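You operate a simulated robot arm through the tools that you are given. There is no shell and no other tool.

The job below is to be done with a simulated robot arm. You get a single attempt, and the scene is never put back.

JOB
Lube the mouth of tube one and bring the expander over it.
Fine: load the brush at the tin, stand it back in its holder, shut the tin. The power stays off. Set down upright: lube brush.

Only the result counts: the job must be done as asked and must still hold three seconds after the hand-in. Knocking over, shifting, dropping, spilling or breaking anything else fails it.

ROBOT AND FRAMES
A 7-joint arm with a fingered hand, fixed in place. Base frame: the origin is on the floor under the middle of its stand, x ahead of it, y to its left, z up; the work surface is at about z = 76. Units: cm, rad, N and s.
It reaches about 122.8 cm from its shoulder. Its first joint turns from -2.007 to 2.007 rad. Payload 5 kg.
The TCP is the grasp point between the finger pads, 3.2 cm short of the fingertips. In the tool frame z runs along the fingers and y along their closing line. The gripper opens to 16 cm; its body begins 8.9 cm behind the TCP. The gripper is a hand of 4 fingers: y runs from the thumb to the fingers, the wrist lies at [0, 0, -26.7] in the tool frame, and closing takes about 1.5 s.
Orientation is that of the tool frame in the base frame, as a unit quaternion [x, y, z, w]. With the fingers straight down and closing along the base's y, the tool's x points along the base's -x, its y along +y and its z along -z.

CONTROLS
- The arm moves only by the tool play_rows. Its argument "motion" is a list of rows, each an object (a shift or turn left out is 0, a gripper value left out holds the last) with "angular": the turn, a rotation vector about the tool's x, y, z in rad, a list of three; "travel": the shift along the tool's x, y, z in cm, a list of three; "claw": the opening, from 0 (shut) to 1 (fully open). In form: [{"angular": [wx, wy, wz], "travel": [tx, ty, tz], "claw": claw}, ...]. A call has 1 to 20 rows; each row shifts and turns the commanded pose from where the row before left it, along the tool's axes as they then stand. Rows are played at 5 a second. More than 5 cm and 0.15 rad between two rows, or a gripper value outside its range, and nothing of the call is played. Where a pose cannot be reached the arm comes as near as it can. A force on the tool above 40 N (or 10 N above the force at the start of the call, whichever is more), or a blocked arm, ends the call early, and 0.2 s more pass. The fingers move at their own pace (about 4.5 cm/s each) and stop on an object; they squeeze with about 33 N. The grip force told is the motor's: it shows also when the fingers shut on nothing. Time passes only in rows, and 0.2 s behind the last, so rows that do not move let the fingers close. It gives the time, the measured TCP pose, the force on the tool (base axes), the opening and the grip force at its end, in the units of the frame above (readings bear some noise), with the torque about the TCP (base axes, N m) and any sound that the robot's microphone picked up.
- Cameras (640 x 400 px; columns grow to the right, rows downward): "scene" is fixed at [39.93, -64.99, 153.91]; the picture's right is [1.00, 0.08, 0.00], its down [0.03, -0.38, -0.93] and it looks along [-0.08, 0.92, -0.38] (base axes); focal length 364 px, centre (320, 200). "wrist" rides on the gripper at [8, -0.4, -11.4] in the tool frame; the picture's right is [0.05, 1.00, 0.00], its down [-0.81, 0.04, -0.58] and it looks along [-0.58, 0.03, 0.82] (tool axes); focal length 265 px, centre (320, 200). There is no depth. A picture from a camera that has moved, and an enlarged one, comes with that camera's place and axes in the base frame and with its lens.
- get_image(camera): a new picture of that camera. No time passes.
- raise_lower(by): slides the trunk up (or, below 0, down) by that many cm; the arm rides with it, the base frame stays. It gives what a move gives, with no picture.
- set_grasp(shape): the hand has 4 fingers and takes this shape, open, in about a second: jaw (thumb against the fingers, like two jaws); tri (thumb and two fingers); tip (a fingertip pinch); poke (one finger out to press); point (the index stretched); flat (the hand flat); cup (the hand cupped); fist (a fist). The gripper value then closes the fingers along that shape, each until it touches; the sizes above hold for jaw. It gives what a move gives, with no picture.
- close_up(camera, box): a new picture of the part [left, top, right, bottom] of that camera's present view, enlarged. No time passes.
- close_job(): hands the job in; it is judged then, once.

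Nothing tells you positions but the pictures and the camera data. Unless the task says otherwise, let go and move clear before handing in.

The tools are called after "Emit:" as name(argument=value, ...) on one line, values as JSON. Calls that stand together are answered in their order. play_rows: Moves the arm, as the interface text tells. Its arguments: {"type":"object","properties":{"motion":{"type":"array"}},"required":["motion"]} The other tools are called the same way: raise_lower (by) moves the trunk up or down; set_grasp (shape) gives the hand a shape; get_image (camera) takes a picture; close_up (camera, box) takes an enlarged picture of a part of a camera's view; close_job () hands the job in.

At the start:

```text
t: 0.0
tool_pos: [9.52, 70.95, 121.23]
tool_rot: [0.0, 1.0, -0.001, 0.0]
ft_force: [0.0, -0.1, -0.3]
torque: [0.01, -0.03, 0.01]
width: 16.0
grip_force: 0.1
shape: jaw
trunk travel left (down, up): [-67.5, 31.5]
```

scene: 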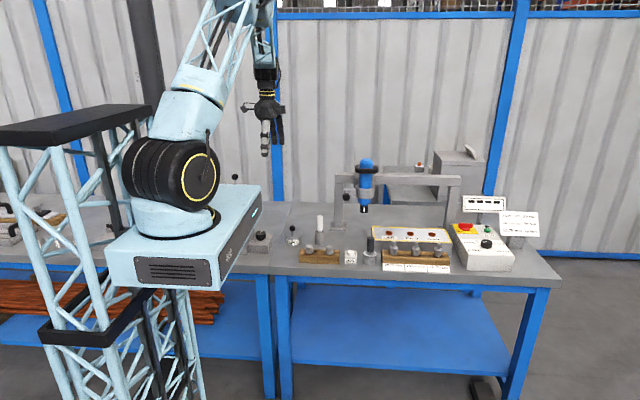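
wrist: 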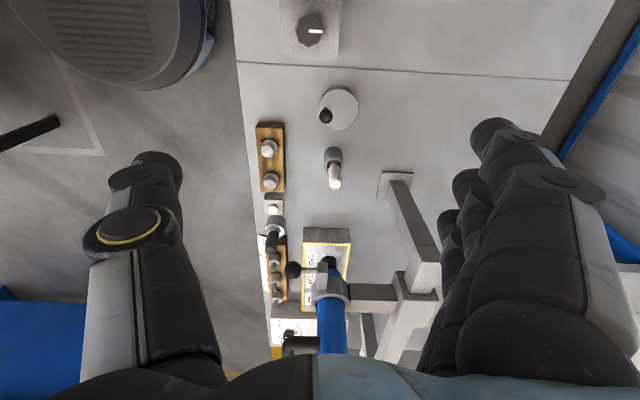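

I see a bench with a blue expander hanging on a swing arm, a tin, some tubes in blocks, a brush holder and a control panel. I'll look closer before I move anything.

Emit:
close_up(camera="scene", box=[270, 140, 400, 280])

Emit:
close_up(camera="scene", box=[360, 140, 550, 280])

Emit:
close_up(camera="wrist", box=[220, 0, 460, 200])

Emit:
close_up(camera="wrist", box=[220, 180, 460, 380])

Emit:
close_up(camera="scene", box=[0, 160, 300, 340])

```text
2.86 times, centred on (335, 210) of scene
camera zoom: at [39.93, -64.99, 153.91], right [1.0, 0.08, 0.0], down [0.03, -0.38, -0.93], along [-0.08, 0.92, -0.38], focal length 1041 px, centre (277, 171)
```

zoom: 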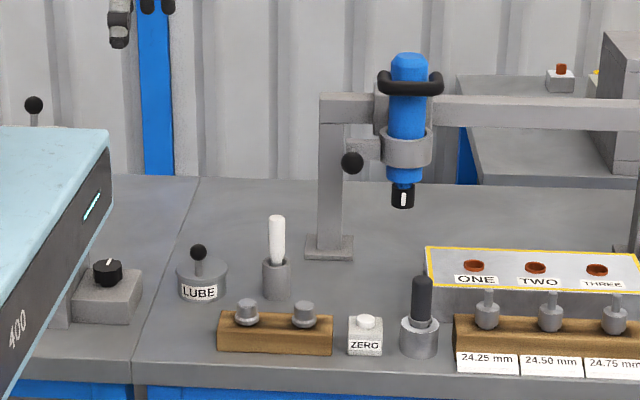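

```text
2.86 times, centred on (455, 210) of scene
camera zoom: at [39.93, -64.99, 153.91], right [1.0, 0.08, 0.0], down [0.03, -0.38, -0.93], along [-0.08, 0.92, -0.38], focal length 1041 px, centre (-66, 171)
```

zoom: 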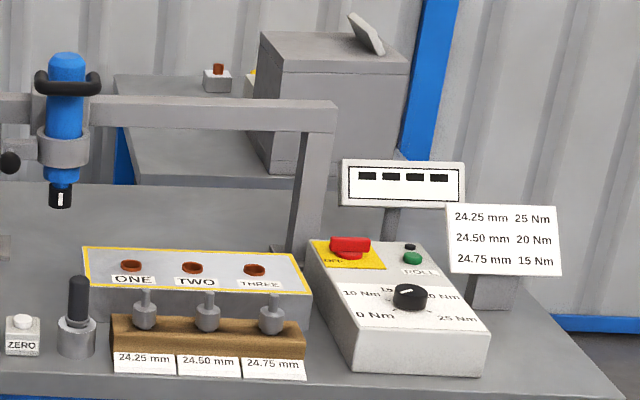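

```text
2.00 times, centred on (340, 100) of wrist
camera zoom: at [1.43, 70.63, 132.56], right [-0.05, 1.0, 0.0], down [0.81, 0.04, 0.58], along [0.58, 0.03, -0.82], focal length 531 px, centre (280, 400)
```

zoom: 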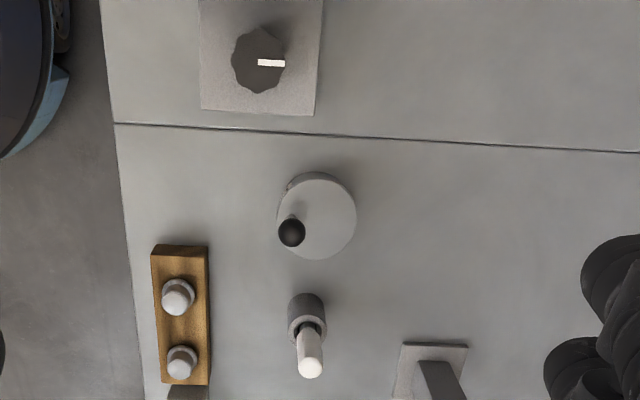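

```text
2.00 times, centred on (340, 280) of wrist
camera zoom: at [1.43, 70.63, 132.56], right [-0.05, 1.0, 0.0], down [0.81, 0.04, 0.58], along [0.58, 0.03, -0.82], focal length 531 px, centre (280, 40)
```

zoom: 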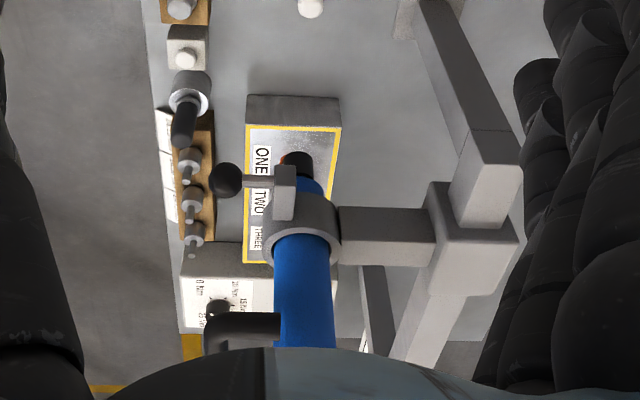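

```text
2.13 times, centred on (150, 250) of scene
camera zoom: at [39.93, -64.99, 153.91], right [1.0, 0.08, 0.0], down [0.03, -0.38, -0.93], along [-0.08, 0.92, -0.38], focal length 777 px, centre (683, 93)
```

zoom: 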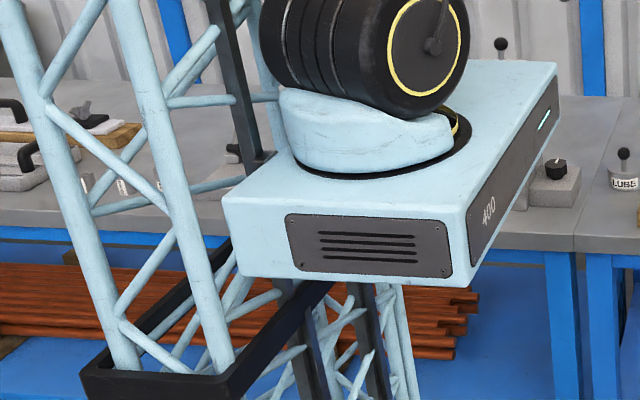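

I place the LUBE tin at about (16, 75), the brush in its holder at about (28, 75), tube ONE at about (57, 75) and the expander nose at about (46, 75), z 92. I'll zoom in on the mechanisms first.

Emit:
close_up(camera="scene", box=[282, 206, 332, 256])

Emit:
close_up(camera="scene", box=[330, 150, 390, 220])

Emit:
close_up(camera="scene", box=[360, 215, 460, 285])

Emit:
close_up(camera="wrist", box=[290, 70, 390, 200])

Emit:
close_up(camera="wrist", box=[270, 230, 370, 355])

```text
8.00 times, centred on (307, 231) of scene
camera zoom: at [39.93, -64.99, 153.91], right [1.0, 0.08, 0.0], down [0.03, -0.38, -0.93], along [-0.08, 0.92, -0.38], focal length 2915 px, centre (424, -48)
```

zoom: 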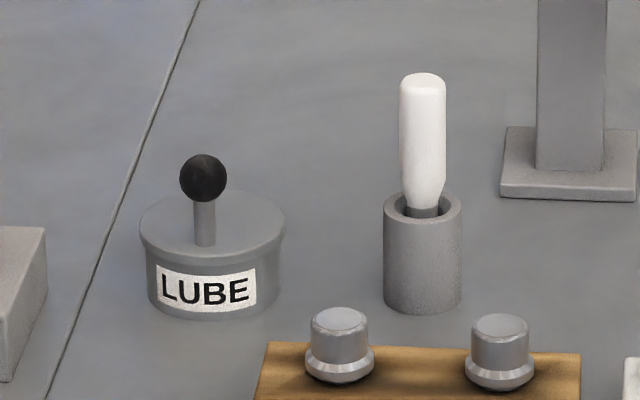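

```text
5.71 times, centred on (360, 185) of scene
camera zoom: at [39.93, -64.99, 153.91], right [1.0, 0.08, 0.0], down [0.03, -0.38, -0.93], along [-0.08, 0.92, -0.38], focal length 2082 px, centre (91, 286)
```

zoom: 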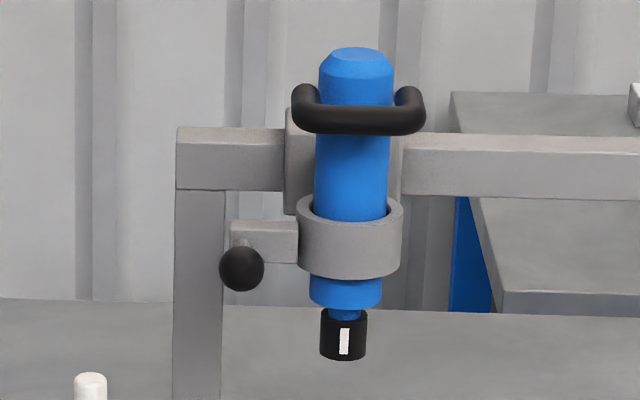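

```text
5.71 times, centred on (410, 250) of scene
camera zoom: at [39.93, -64.99, 153.91], right [1.0, 0.08, 0.0], down [0.03, -0.38, -0.93], along [-0.08, 0.92, -0.38], focal length 2082 px, centre (-194, -86)
```

zoom: 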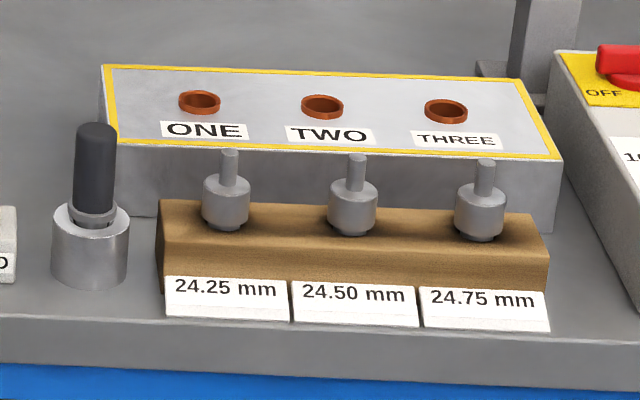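

```text
3.08 times, centred on (340, 135) of wrist
camera zoom: at [1.43, 70.63, 132.56], right [-0.05, 1.0, 0.0], down [0.81, 0.04, 0.58], along [0.58, 0.03, -0.82], focal length 817 px, centre (258, 400)
```

zoom: 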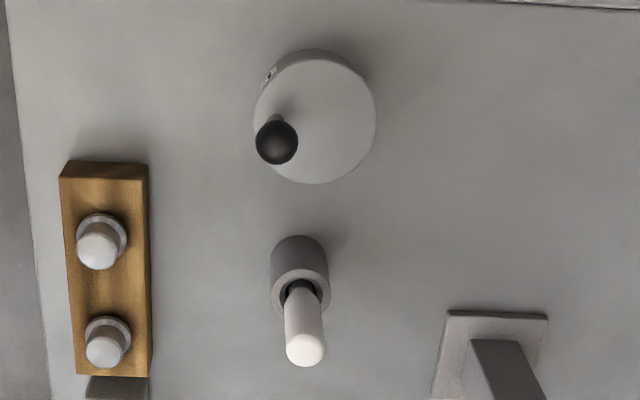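

```text
3.20 times, centred on (320, 292) of wrist
camera zoom: at [1.43, 70.63, 132.56], right [-0.05, 1.0, 0.0], down [0.81, 0.04, 0.58], along [0.58, 0.03, -0.82], focal length 849 px, centre (320, -96)
```

zoom: 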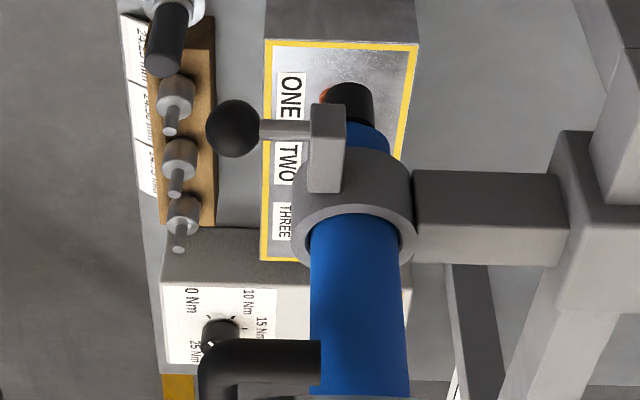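

The lid knob sits toward the front edge of the tin, and the expander hangs on a trolley with a ball handle. I'll bring the wrist camera down for a closer look at the tin and brush.

Emit:
play_rows(motion=[{"travel": [0, 0, 5]}, {"travel": [0, 0, 5]}, {"travel": [0, 0, 5]}, {"travel": [0, 0, 5]}, {"travel": [0, 0, 0]}])

Emit:
get_image(camera="wrist")

Emit:
get_image(camera="scene")

```text
t: 1.2
tool_pos: [9.51, 71.01, 101.4]
tool_rot: [-0.001, 1.0, -0.001, 0.0]
ft_force: [-0.2, 0.1, -0.9]
torque: [0.04, 0.03, 0.0]
width: 15.99
grip_force: 0.1
shape: jaw
trunk travel left (down, up): [-67.5, 31.5]
```

```text
taken
camera wrist: at [1.45, 70.63, 112.62], right [-0.05, 1.0, 0.0], down [0.81, 0.04, 0.58], along [0.58, 0.03, -0.82], focal length 265 px, centre (320, 200)
```

wrist: 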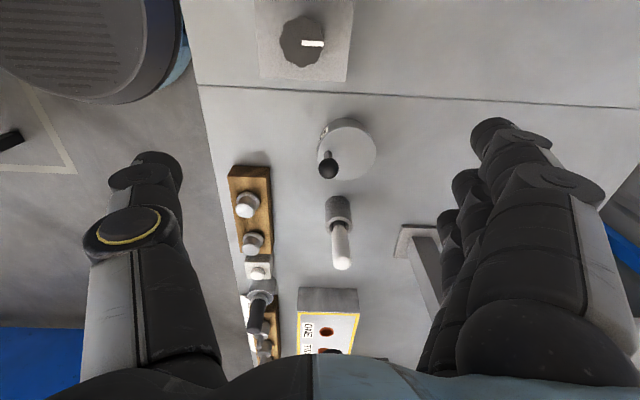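

```text
taken
```

scene: 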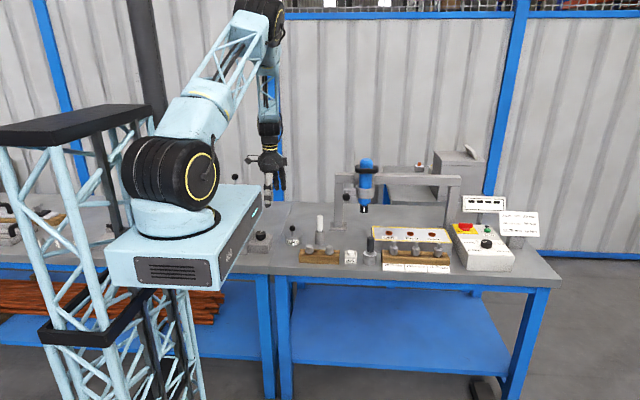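

Emit:
close_up(camera="wrist", box=[300, 100, 400, 200])

Emit:
close_up(camera="wrist", box=[220, 150, 380, 360])

Emit:
close_up(camera="scene", box=[235, 130, 315, 210])

```text
4.00 times, centred on (350, 150) of wrist
camera zoom: at [1.45, 70.63, 112.62], right [-0.05, 1.0, 0.0], down [0.81, 0.04, 0.58], along [0.58, 0.03, -0.82], focal length 1062 px, centre (200, 400)
```

zoom: 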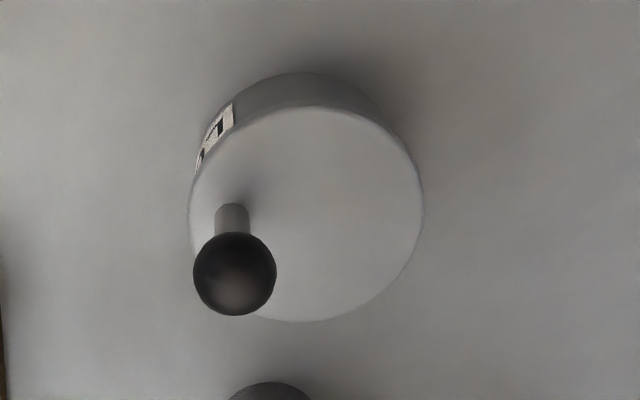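

```text
1.90 times, centred on (300, 255) of wrist
camera zoom: at [1.45, 70.63, 112.62], right [-0.05, 1.0, 0.0], down [0.81, 0.04, 0.58], along [0.58, 0.03, -0.82], focal length 506 px, centre (358, 95)
```

zoom: 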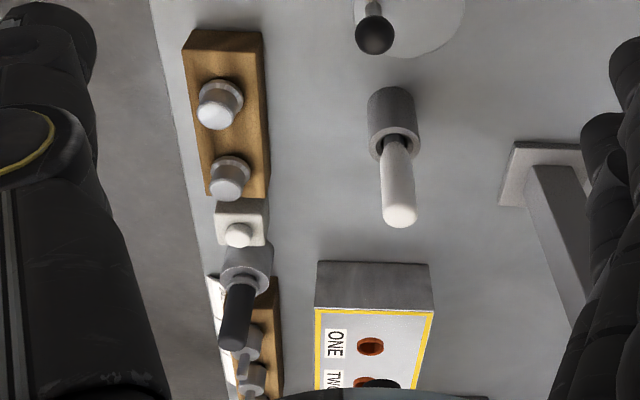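

```text
5.00 times, centred on (275, 170) of scene
camera zoom: at [39.93, -64.99, 153.91], right [1.0, 0.08, 0.0], down [0.03, -0.38, -0.93], along [-0.08, 0.92, -0.38], focal length 1822 px, centre (545, 350)
```

zoom: 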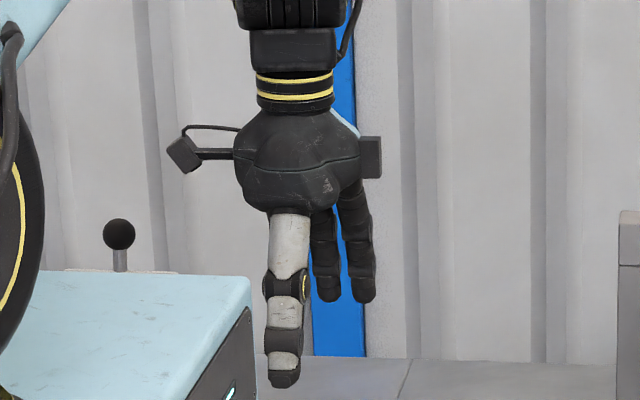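

The tin lid top is at about z 80 and its centre about (16.7, 75.0). The knob ball is at about (16.75, 72.5, 84.2). I'll turn the hand 90° so it closes along base x, which lets the lid swing in the grip if it is hinged.

Emit:
play_rows(motion=[{"angular": [0, 0, -0.1428]}, {"angular": [0, 0, -0.1428]}, {"angular": [0, 0, -0.1428]}, {"angular": [0, 0, -0.1428]}, {"angular": [0, 0, -0.1428]}, {"angular": [0, 0, -0.1428]}, {"angular": [0, 0, -0.1428]}, {"angular": [0, 0, -0.1428]}, {"angular": [0, 0, -0.1428]}, {"angular": [0, 0, -0.1428]}, {"angular": [0, 0, -0.1428], "claw": 0.4}, {"travel": [0, 0, 0]}, {"travel": [0, 0, 0]}])

Emit:
get_image(camera="wrist")

Emit:
get_image(camera="scene")

```text
t: 4.0
tool_pos: [9.5, 71.02, 101.24]
tool_rot: [0.708, -0.707, 0.0, 0.0]
ft_force: [0.3, 0.9, -0.4]
torque: [0.01, -0.05, -0.02]
width: 9.02
grip_force: 0.2
shape: jaw
trunk travel left (down, up): [-67.5, 31.5]
```

```text
taken
camera wrist: at [9.9, 63.01, 112.55], right [-1.0, -0.05, 0.0], down [-0.04, 0.82, 0.58], along [-0.03, 0.58, -0.82], focal length 265 px, centre (320, 200)
```

wrist: 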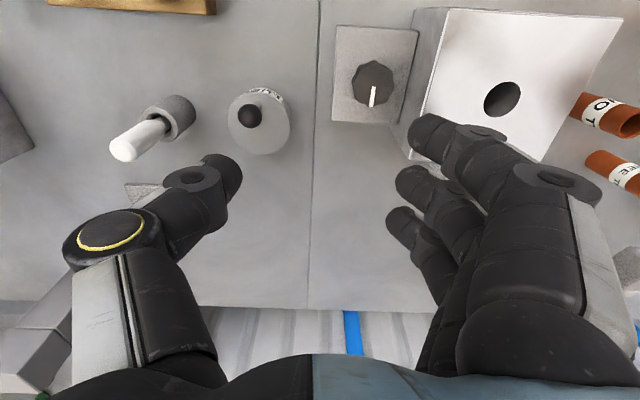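

```text
taken
```

scene: 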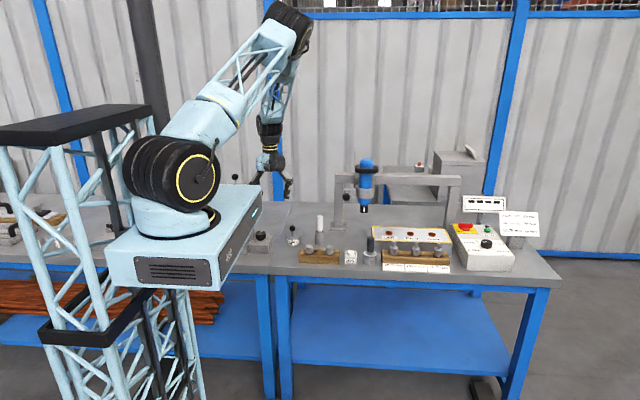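

Emit:
close_up(camera="wrist", box=[100, 70, 300, 195])

Emit:
close_up(camera="wrist", box=[220, 80, 300, 160])

```text
3.20 times, centred on (200, 132) of wrist
camera zoom: at [9.9, 63.01, 112.55], right [-1.0, -0.05, 0.0], down [-0.04, 0.82, 0.58], along [-0.03, 0.58, -0.82], focal length 849 px, centre (704, 416)
```

zoom: 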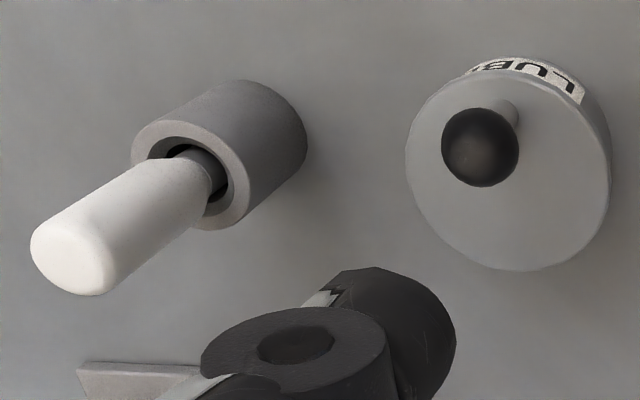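

```text
5.00 times, centred on (260, 120) of wrist
camera zoom: at [9.9, 63.01, 112.55], right [-1.0, -0.05, 0.0], down [-0.04, 0.82, 0.58], along [-0.03, 0.58, -0.82], focal length 1327 px, centre (620, 600)
```

zoom: 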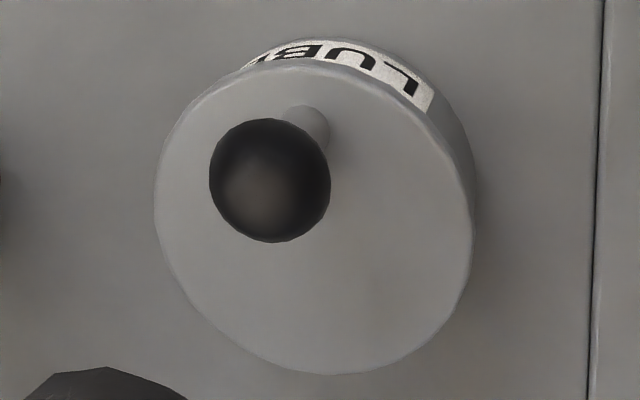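

The view confirms the tin at about (16.8, 74.9) and the ball at about (16.8, 72.45, 84.2), with no visible hinge. I'll go above the knob with the hand part-closed.

Emit:
play_rows(motion=[{"travel": [-1.43, -3.7, 0], "claw": 0.4}, {"travel": [0, -3.6, 0]}, {"travel": [0, 0, 4]}, {"travel": [0, 0, 4]}, {"travel": [0, 0, 0]}, {"travel": [0, 0, 0]}])

Emit:
get_image(camera="wrist")

Emit:
close_up(camera="scene", box=[250, 160, 350, 260])

```text
t: 5.4
tool_pos: [16.94, 72.44, 93.16]
tool_rot: [0.707, -0.707, 0.0, -0.001]
ft_force: [-0.3, 0.1, -0.4]
torque: [0.0, -0.03, 0.0]
width: 6.5
grip_force: 0.1
shape: jaw
trunk travel left (down, up): [-67.5, 31.5]
```

```text
taken
camera wrist: at [17.32, 64.41, 104.5], right [-1.0, -0.05, 0.0], down [-0.04, 0.82, 0.58], along [-0.03, 0.58, -0.82], focal length 265 px, centre (320, 200)
```

wrist: 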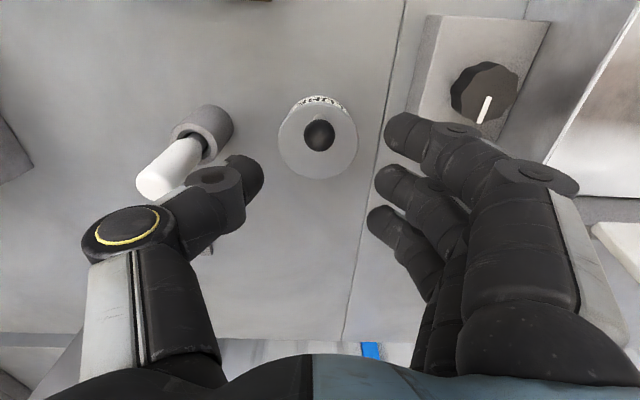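

```text
4.00 times, centred on (300, 210) of scene
camera zoom: at [39.93, -64.99, 153.91], right [1.0, 0.08, 0.0], down [0.03, -0.38, -0.93], along [-0.08, 0.92, -0.38], focal length 1457 px, centre (400, 160)
```

zoom: 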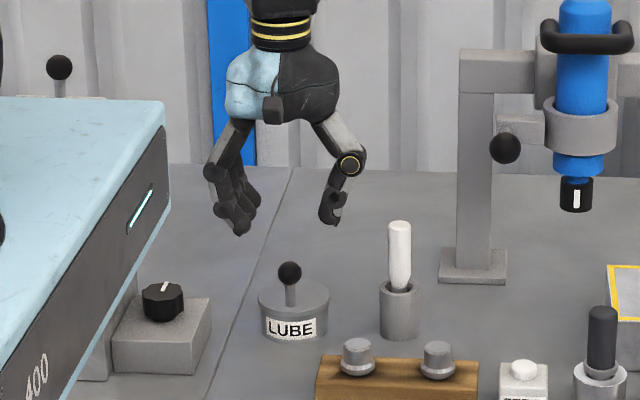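

The hand is centred over the knob. I'll narrow the opening, descend so the fingertips stay about 1.5 cm above the lid, and close on the ball.

Emit:
play_rows(motion=[{"claw": 0.3}, {"claw": 0.3}, {"travel": [0, 0.1, 3], "claw": 0.3}, {"travel": [0, 0, 3]}, {"travel": [0, 0, 2.4]}, {"travel": [0, 0, 0]}])

Emit:
get_image(camera="wrist")

Emit:
close_up(camera="scene", box=[250, 180, 350, 260])

```text
t: 6.8
tool_pos: [16.76, 72.54, 84.86]
tool_rot: [-0.707, 0.707, 0.0, 0.0]
ft_force: [-0.5, -0.5, 0.2]
torque: [0.0, 0.02, -0.01]
width: 4.81
grip_force: 0.1
shape: jaw
trunk travel left (down, up): [-67.5, 31.5]
```

```text
taken
camera wrist: at [17.12, 64.47, 96.14], right [-1.0, -0.05, 0.0], down [-0.04, 0.82, 0.58], along [-0.03, 0.58, -0.82], focal length 265 px, centre (320, 200)
```

wrist: 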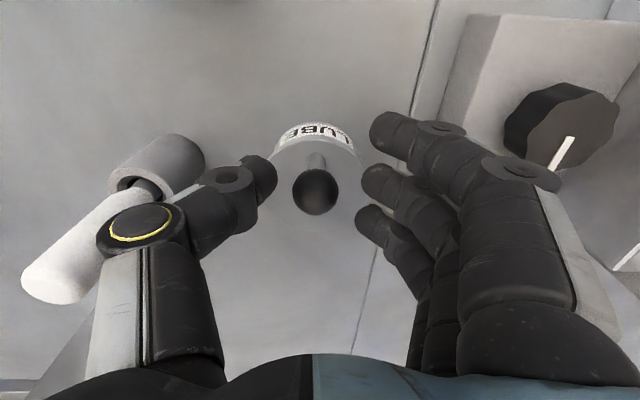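

```text
5.00 times, centred on (300, 220) of scene
camera zoom: at [39.93, -64.99, 153.91], right [1.0, 0.08, 0.0], down [0.03, -0.38, -0.93], along [-0.08, 0.92, -0.38], focal length 1822 px, centre (420, 100)
```

zoom: 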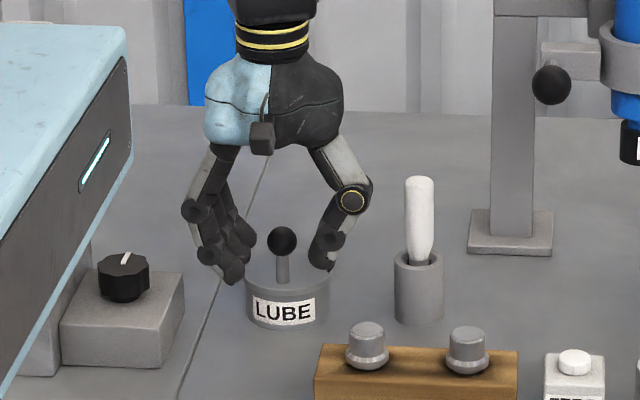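

The ball sits right at the grasp point, so I'm closing on it.

Emit:
play_rows(motion=[{"claw": 0.0}, {"claw": 0.0}, {"claw": 0.0}, {"claw": 0.0}, {"claw": 0.0}, {"claw": 0.0}, {"claw": 0.0}])

Emit:
get_image(camera="wrist")

Emit:
close_up(camera="scene", box=[250, 180, 350, 260])

```text
t: 8.4
tool_pos: [17.02, 72.58, 84.84]
tool_rot: [-0.707, 0.707, -0.001, 0.0]
ft_force: [19.3, 5.0, -2.6]
torque: [0.05, -0.14, 0.04]
width: 0.38
grip_force: 32.9
shape: jaw
trunk travel left (down, up): [-67.5, 31.5]
```

```text
taken
camera wrist: at [17.42, 64.5, 96.12], right [-1.0, -0.05, 0.0], down [-0.04, 0.82, 0.58], along [-0.03, 0.58, -0.82], focal length 265 px, centre (320, 200)
```

wrist: 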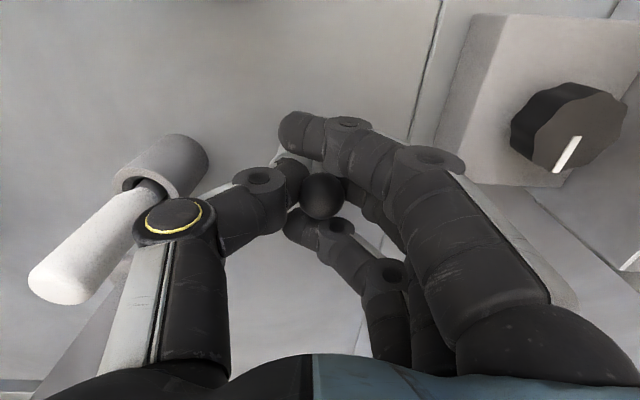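

```text
5.00 times, centred on (300, 220) of scene
camera zoom: at [39.93, -64.99, 153.91], right [1.0, 0.08, 0.0], down [0.03, -0.38, -0.93], along [-0.08, 0.92, -0.38], focal length 1822 px, centre (420, 100)
```

zoom: 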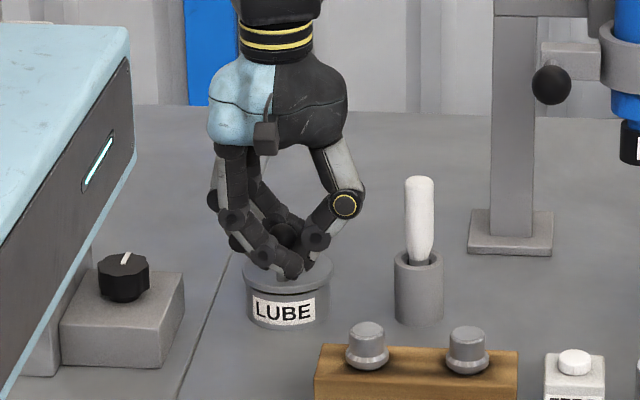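

The ball is held, and the tin did not budge under the side load, so it seems fixed. I'll relieve the x offset and try a small opening arc, up and back.

Emit:
play_rows(motion=[{"travel": [0, -0.2, 0]}, {"travel": [-0.2, 0, -0.32]}, {"travel": [-0.2, 0, -0.33]}, {"travel": [-0.2, 0, -0.34]}, {"travel": [0, 0, 0]}])

Emit:
close_up(camera="scene", box=[270, 200, 340, 256])

Emit:
get_image(camera="wrist")

```text
t: 9.6
tool_pos: [16.93, 73.08, 85.86]
tool_rot: [0.708, -0.707, 0.0, 0.0]
ft_force: [18.7, 3.4, -6.6]
torque: [-0.13, -0.08, 0.06]
width: 0.37
grip_force: 32.7
shape: jaw
trunk travel left (down, up): [-67.5, 31.5]
```

```text
7.14 times, centred on (305, 228) of scene
camera zoom: at [39.93, -64.99, 153.91], right [1.0, 0.08, 0.0], down [0.03, -0.38, -0.93], along [-0.08, 0.92, -0.38], focal length 2602 px, centre (427, 0)
```

zoom: 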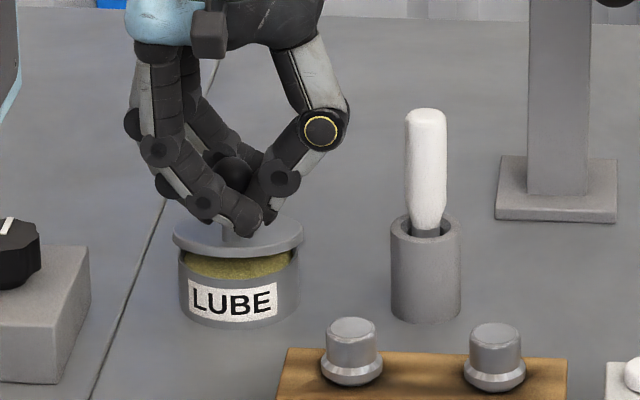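

```text
taken
camera wrist: at [17.44, 65.11, 97.09], right [-1.0, -0.05, 0.0], down [-0.04, 0.82, 0.58], along [-0.03, 0.58, -0.82], focal length 265 px, centre (320, 200)
```

wrist: 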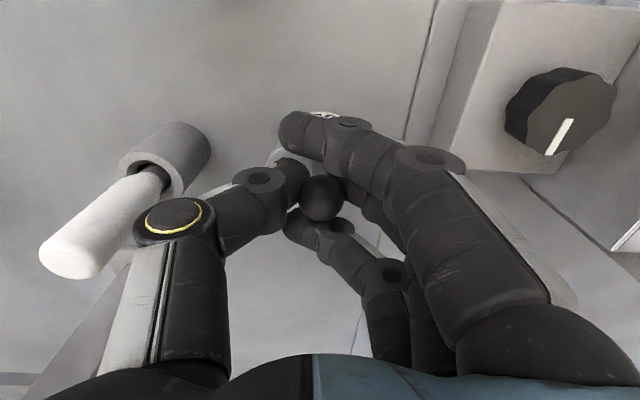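

The lid is opening and I can see yellow lube inside. The steady side load suggests it is hinged at the back. I'll continue along the arc.

Emit:
play_rows(motion=[{"travel": [-0.4, 0, -0.4]}, {"travel": [-0.42, 0, -0.39]}, {"travel": [-0.46, 0, -0.34]}, {"travel": [-0.48, 0, -0.32]}, {"travel": [0, 0, 0]}])

Emit:
close_up(camera="scene", box=[270, 200, 340, 256])

Emit:
get_image(camera="wrist")

```text
t: 10.8
tool_pos: [16.91, 74.82, 87.34]
tool_rot: [-0.707, 0.707, 0.0, 0.0]
ft_force: [14.9, -2.1, 0.0]
torque: [-0.16, 0.01, -0.02]
width: 0.34
grip_force: 32.9
shape: jaw
trunk travel left (down, up): [-67.5, 31.5]
```

```text
7.14 times, centred on (305, 228) of scene
camera zoom: at [39.93, -64.99, 153.91], right [1.0, 0.08, 0.0], down [0.03, -0.38, -0.93], along [-0.08, 0.92, -0.38], focal length 2602 px, centre (427, 0)
```

zoom: 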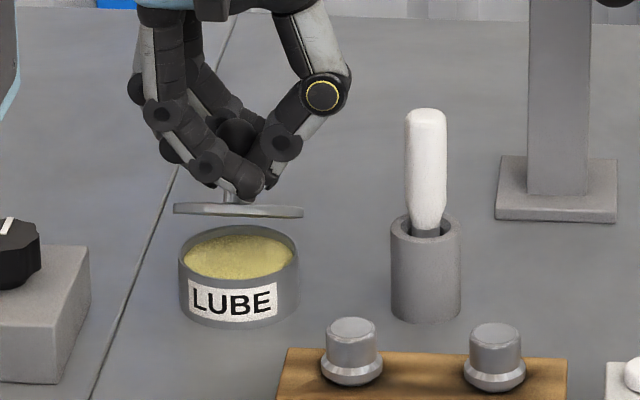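

```text
taken
camera wrist: at [17.37, 66.8, 98.59], right [-1.0, -0.05, 0.0], down [-0.04, 0.82, 0.58], along [-0.03, 0.58, -0.82], focal length 265 px, centre (320, 200)
```

wrist: 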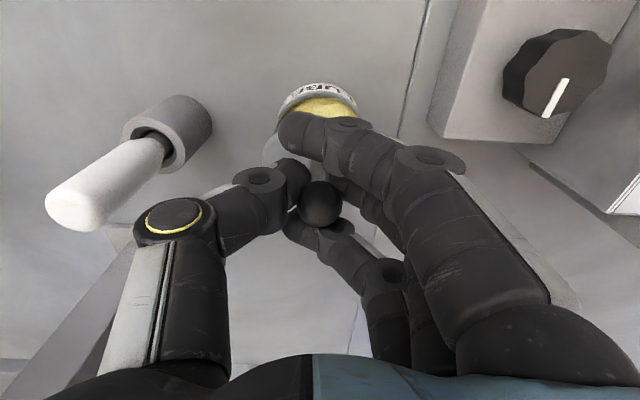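

Emit:
close_up(camera="scene", box=[284, 212, 310, 238])

Emit:
close_up(camera="wrist", box=[250, 70, 390, 210])

```text
15.38 times, centred on (297, 225) of scene
camera zoom: at [39.93, -64.99, 153.91], right [1.0, 0.08, 0.0], down [0.03, -0.38, -0.93], along [-0.08, 0.92, -0.38], focal length 5605 px, centre (674, -185)
```

zoom: 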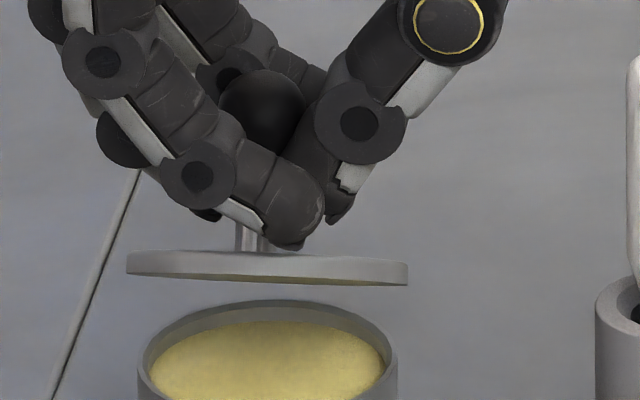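

```text
2.86 times, centred on (320, 140) of wrist
camera zoom: at [17.37, 66.8, 98.59], right [-1.0, -0.05, 0.0], down [-0.04, 0.82, 0.58], along [-0.03, 0.58, -0.82], focal length 758 px, centre (320, 371)
```

zoom: 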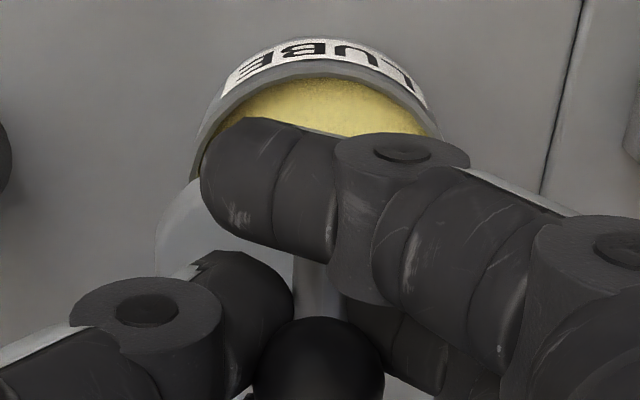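

The lid has tilted about the x axis. To tell a hinge from a loose lid, I'll lift straight up a little and watch the force.

Emit:
play_rows(motion=[{"travel": [0, 0, -0.4]}, {"travel": [0, 0, -0.4]}, {"travel": [0, 0, 0]}])

Emit:
close_up(camera="scene", box=[284, 212, 310, 238])

```text
t: 11.6
tool_pos: [16.85, 75.11, 87.78]
tool_rot: [-0.707, 0.707, -0.001, -0.002]
ft_force: [12.7, 8.8, -19.1]
torque: [-0.02, 0.1, -0.02]
width: 0.29
grip_force: 33.3
shape: jaw
trunk travel left (down, up): [-67.5, 31.5]
```

```text
15.38 times, centred on (297, 225) of scene
camera zoom: at [39.93, -64.99, 153.91], right [1.0, 0.08, 0.0], down [0.03, -0.38, -0.93], along [-0.08, 0.92, -0.38], focal length 5605 px, centre (674, -185)
```

zoom: 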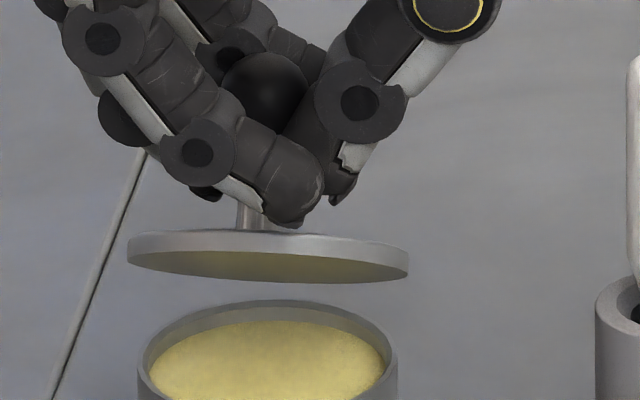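

The force points along the radius, so the lid is hinged at the back. I'll back off the strain and open the fingers slightly to see whether the lid stays where it is.

Emit:
play_rows(motion=[{"travel": [-0.3, 0, 0.1]}, {"travel": [0, 0, 0]}, {"claw": 0.1}, {"claw": 0.2}, {"claw": 0.25}, {"claw": 0.25}, {"claw": 0.25}])

Emit:
close_up(camera="scene", box=[270, 200, 326, 248])

Emit:
get_image(camera="wrist")

```text
t: 13.2
tool_pos: [16.87, 75.1, 88.05]
tool_rot: [-0.707, 0.707, 0.0, 0.0]
ft_force: [-0.8, 0.5, -0.5]
torque: [0.0, 0.01, -0.01]
width: 3.93
grip_force: 0.2
shape: jaw
trunk travel left (down, up): [-67.5, 31.5]
```

```text
8.33 times, centred on (298, 224) of scene
camera zoom: at [39.93, -64.99, 153.91], right [1.0, 0.08, 0.0], down [0.03, -0.38, -0.93], along [-0.08, 0.92, -0.38], focal length 3036 px, centre (503, 0)
```

zoom: 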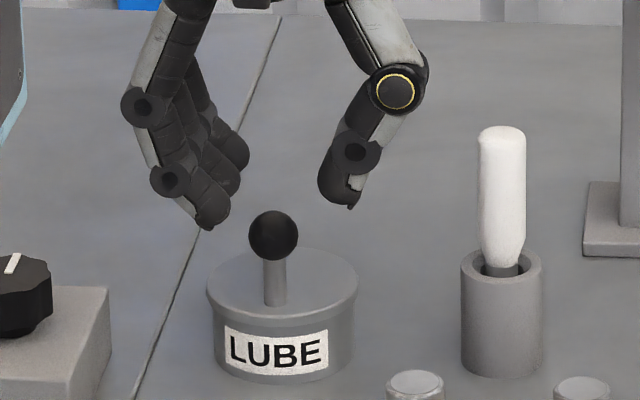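

```text
taken
camera wrist: at [17.3, 67.16, 99.27], right [-1.0, -0.05, 0.0], down [-0.04, 0.82, 0.58], along [-0.03, 0.58, -0.82], focal length 265 px, centre (320, 200)
```

wrist: 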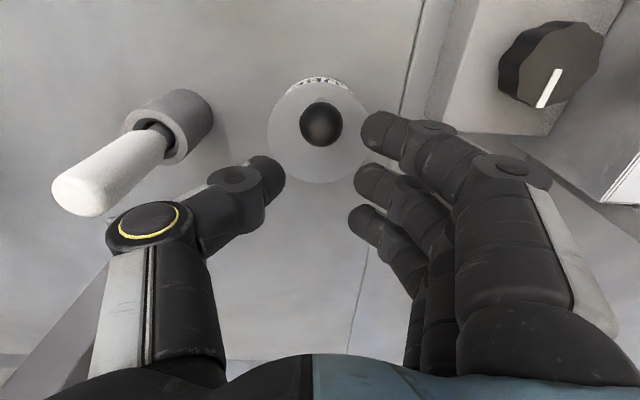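

The lid fell shut on its own, so it only stays open past vertical. I'll raise the hand and look at the tip pinch, which may let the lid swing freely in the grip.

Emit:
play_rows(motion=[{"travel": [0, 0, -4], "claw": 0.4}, {"travel": [0, 0, -4]}, {"travel": [0, 0, 0]}])

Emit:
set_grasp(shape="tip")

Emit:
get_image(camera="wrist")

Emit:
close_up(camera="scene", box=[250, 150, 350, 250])

```text
t: 14.0
tool_pos: [16.81, 75.12, 95.95]
tool_rot: [-0.707, 0.707, -0.001, 0.001]
ft_force: [0.0, 0.6, 0.6]
torque: [0.02, 0.01, -0.01]
width: 6.33
grip_force: 0.0
shape: jaw
trunk travel left (down, up): [-67.5, 31.5]
```

```text
t: 14.9
tool_pos: [16.89, 75.18, 96.0]
tool_rot: [0.708, -0.707, -0.001, 0.0]
ft_force: [0.7, 0.0, 0.2]
torque: [0.01, 0.0, 0.01]
width: 15.96
grip_force: 0.0
shape: tip
trunk travel left (down, up): [-67.5, 31.5]
```

```text
taken
camera wrist: at [17.27, 67.18, 107.35], right [-1.0, -0.05, 0.0], down [-0.04, 0.82, 0.58], along [-0.03, 0.58, -0.82], focal length 265 px, centre (320, 200)
```

wrist: 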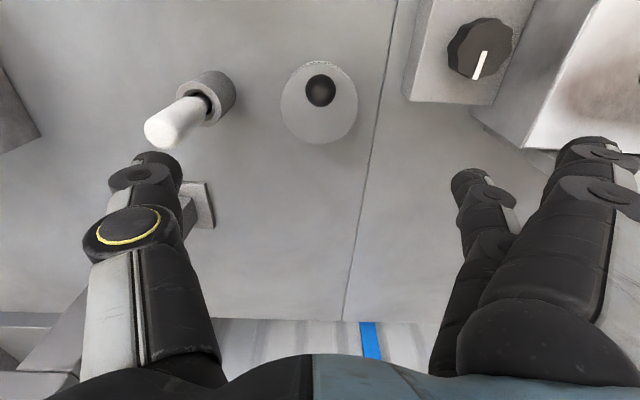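

```text
4.00 times, centred on (300, 200) of scene
camera zoom: at [39.93, -64.99, 153.91], right [1.0, 0.08, 0.0], down [0.03, -0.38, -0.93], along [-0.08, 0.92, -0.38], focal length 1457 px, centre (400, 200)
```

zoom: 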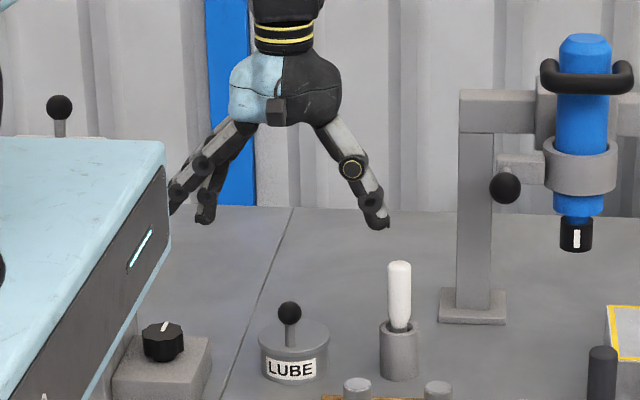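

Emit:
play_rows(motion=[{"claw": 0.3}, {"claw": 0.3}, {"claw": 0.3}, {"claw": 0.3}, {"claw": 0.3}, {"claw": 0.3}, {"claw": 0.3}])

Emit:
get_image(camera="wrist")

Emit:
close_up(camera="scene", box=[250, 150, 350, 250])

```text
t: 16.5
tool_pos: [16.81, 75.05, 95.93]
tool_rot: [-0.707, 0.708, 0.001, 0.0]
ft_force: [0.3, 0.0, -0.2]
torque: [0.0, 0.01, -0.02]
width: 4.84
grip_force: 0.0
shape: tip
trunk travel left (down, up): [-67.5, 31.5]
```

```text
taken
camera wrist: at [17.27, 67.19, 107.35], right [-1.0, -0.05, 0.0], down [-0.04, 0.82, 0.58], along [-0.03, 0.58, -0.82], focal length 265 px, centre (320, 200)
```

wrist: 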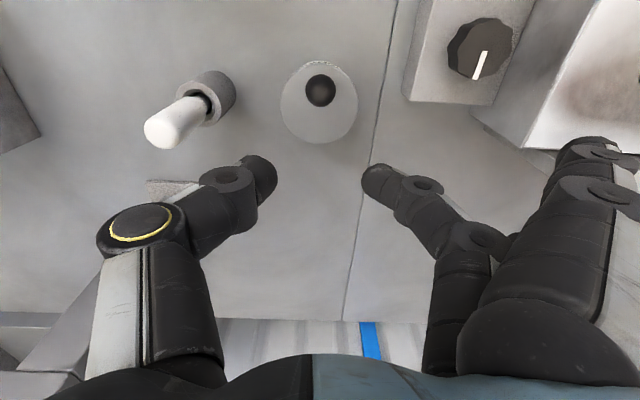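

```text
4.00 times, centred on (300, 200) of scene
camera zoom: at [39.93, -64.99, 153.91], right [1.0, 0.08, 0.0], down [0.03, -0.38, -0.93], along [-0.08, 0.92, -0.38], focal length 1457 px, centre (400, 200)
```

zoom: 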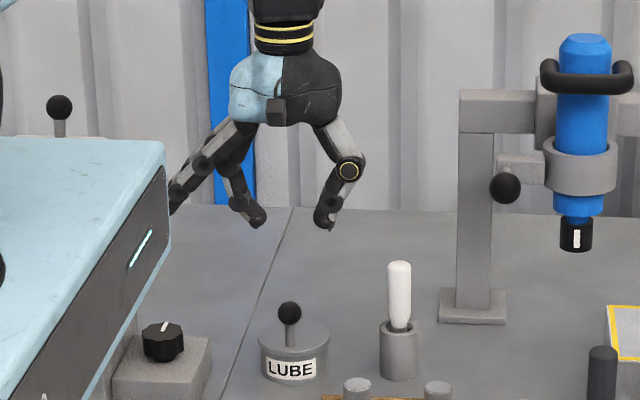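

In the tip shape only the thumb and middle finger close, and the other two stay out of the way. I'll come down on the ball with this pinch a little higher, to clear the dial box on the left.

Emit:
play_rows(motion=[{"travel": [2.6, 0, 0], "claw": 0.3}, {"travel": [0, 0, 4]}, {"travel": [0, 0, 3]}, {"travel": [0, 0, 2]}, {"travel": [0, 0, 0]}])

Emit:
get_image(camera="wrist")

Emit:
close_up(camera="scene", box=[250, 180, 350, 260])

```text
t: 17.7
tool_pos: [16.93, 72.56, 86.92]
tool_rot: [-0.707, 0.707, -0.001, 0.0]
ft_force: [-0.5, 0.1, 0.3]
torque: [-0.05, 0.02, 0.0]
width: 4.83
grip_force: 0.2
shape: tip
trunk travel left (down, up): [-67.5, 31.5]
```

```text
taken
camera wrist: at [17.35, 64.53, 98.3], right [-1.0, -0.05, 0.0], down [-0.04, 0.82, 0.58], along [-0.03, 0.58, -0.82], focal length 265 px, centre (320, 200)
```

wrist: 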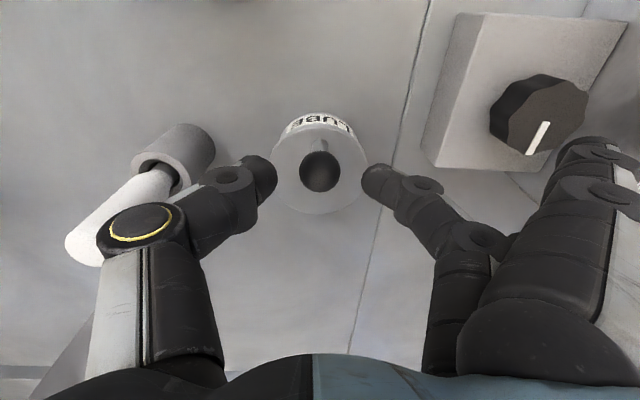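

```text
5.00 times, centred on (300, 220) of scene
camera zoom: at [39.93, -64.99, 153.91], right [1.0, 0.08, 0.0], down [0.03, -0.38, -0.93], along [-0.08, 0.92, -0.38], focal length 1822 px, centre (420, 100)
```

zoom: 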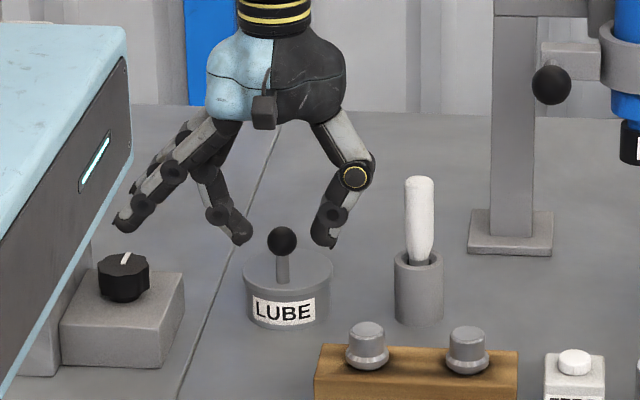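

Emit:
play_rows(motion=[{"travel": [0.1, 0, 0.7]}, {"travel": [0, 0, 0.6]}, {"travel": [0, 0, 0]}])

Emit:
close_up(camera="scene", box=[250, 190, 320, 246])

Emit:
get_image(camera="wrist")

```text
t: 18.5
tool_pos: [16.85, 72.54, 85.73]
tool_rot: [0.708, -0.707, 0.0, -0.001]
ft_force: [-0.2, -0.4, -0.6]
torque: [0.01, -0.02, 0.03]
width: 4.85
grip_force: 0.0
shape: tip
trunk travel left (down, up): [-67.5, 31.5]
```

```text
7.14 times, centred on (285, 218) of scene
camera zoom: at [39.93, -64.99, 153.91], right [1.0, 0.08, 0.0], down [0.03, -0.38, -0.93], along [-0.08, 0.92, -0.38], focal length 2602 px, centre (570, 71)
```

zoom: 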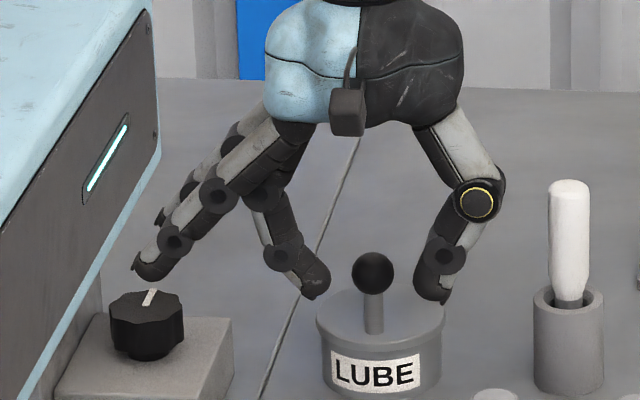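

```text
taken
camera wrist: at [17.3, 64.47, 96.99], right [-1.0, -0.05, 0.0], down [-0.04, 0.82, 0.58], along [-0.03, 0.58, -0.82], focal length 265 px, centre (320, 200)
```

wrist: 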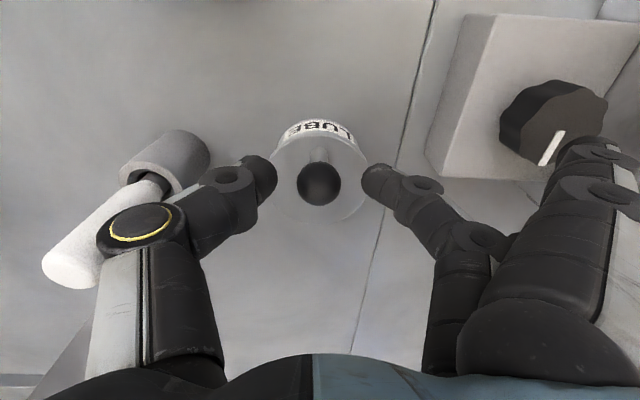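

The index finger clears the dial. Closing the pinch on the ball.

Emit:
play_rows(motion=[{"claw": 0.15}, {"claw": 0.08}, {"claw": 0.08}, {"claw": 0.0}, {"claw": 0.0}, {"claw": 0.0}, {"claw": 0.0}])

Emit:
get_image(camera="wrist")

Emit:
close_up(camera="scene", box=[250, 190, 320, 246])

```text
t: 20.1
tool_pos: [17.0, 72.52, 85.69]
tool_rot: [0.708, -0.706, 0.0, 0.0]
ft_force: [2.9, 3.3, -2.5]
torque: [0.04, -0.05, -0.02]
width: 1.88
grip_force: 33.0
shape: tip
trunk travel left (down, up): [-67.5, 31.5]
```

```text
taken
camera wrist: at [17.33, 64.49, 96.97], right [-1.0, -0.05, 0.0], down [-0.04, 0.82, 0.58], along [-0.03, 0.58, -0.82], focal length 265 px, centre (320, 200)
```

wrist: 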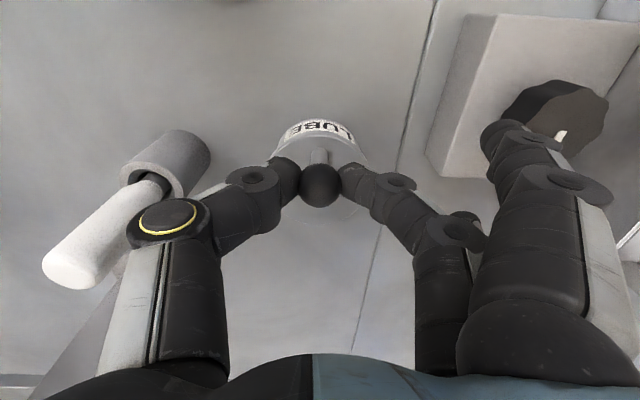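

```text
7.14 times, centred on (285, 218) of scene
camera zoom: at [39.93, -64.99, 153.91], right [1.0, 0.08, 0.0], down [0.03, -0.38, -0.93], along [-0.08, 0.92, -0.38], focal length 2602 px, centre (570, 71)
```

zoom: 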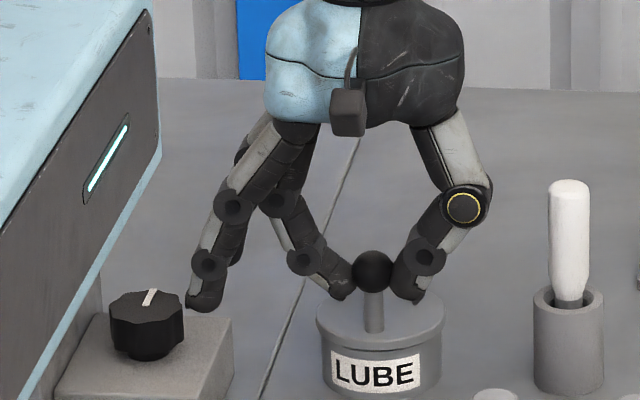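

The ball is pinched cleanly. Now I'll follow the hinge arc, checking the force as I go.

Emit:
play_rows(motion=[{"travel": [-0.455, 0, -0.693]}, {"travel": [-0.522, 0, -0.643]}, {"travel": [-0.583, 0, -0.589]}, {"travel": [-0.64, 0, -0.527]}, {"travel": [-0.689, 0, -0.462]}, {"travel": [0, 0, 0]}])

Emit:
close_up(camera="scene", box=[265, 190, 335, 246])

Emit:
get_image(camera="wrist")

```text
t: 21.5
tool_pos: [17.01, 75.32, 88.56]
tool_rot: [0.707, -0.707, 0.0, 0.0]
ft_force: [2.4, 2.8, -13.2]
torque: [-0.26, -0.07, 0.04]
width: 1.88
grip_force: 32.5
shape: tip
trunk travel left (down, up): [-67.5, 31.5]
```

```text
7.14 times, centred on (300, 218) of scene
camera zoom: at [39.93, -64.99, 153.91], right [1.0, 0.08, 0.0], down [0.03, -0.38, -0.93], along [-0.08, 0.92, -0.38], focal length 2602 px, centre (463, 71)
```

zoom: 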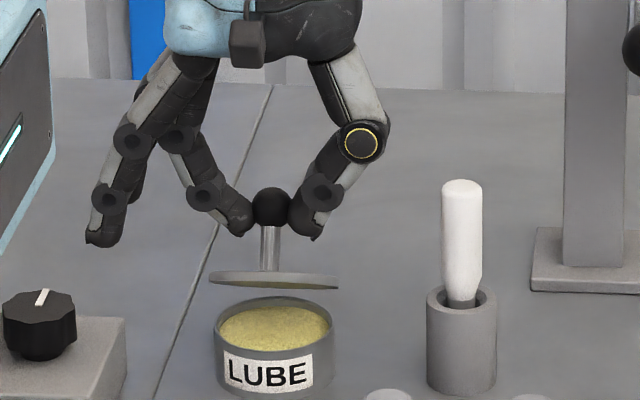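

```text
taken
camera wrist: at [17.31, 67.32, 99.85], right [-1.0, -0.05, 0.0], down [-0.04, 0.82, 0.58], along [-0.03, 0.58, -0.82], focal length 265 px, centre (320, 200)
```

wrist: 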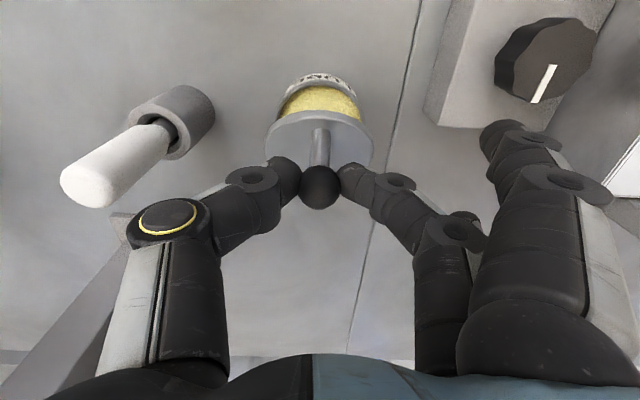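

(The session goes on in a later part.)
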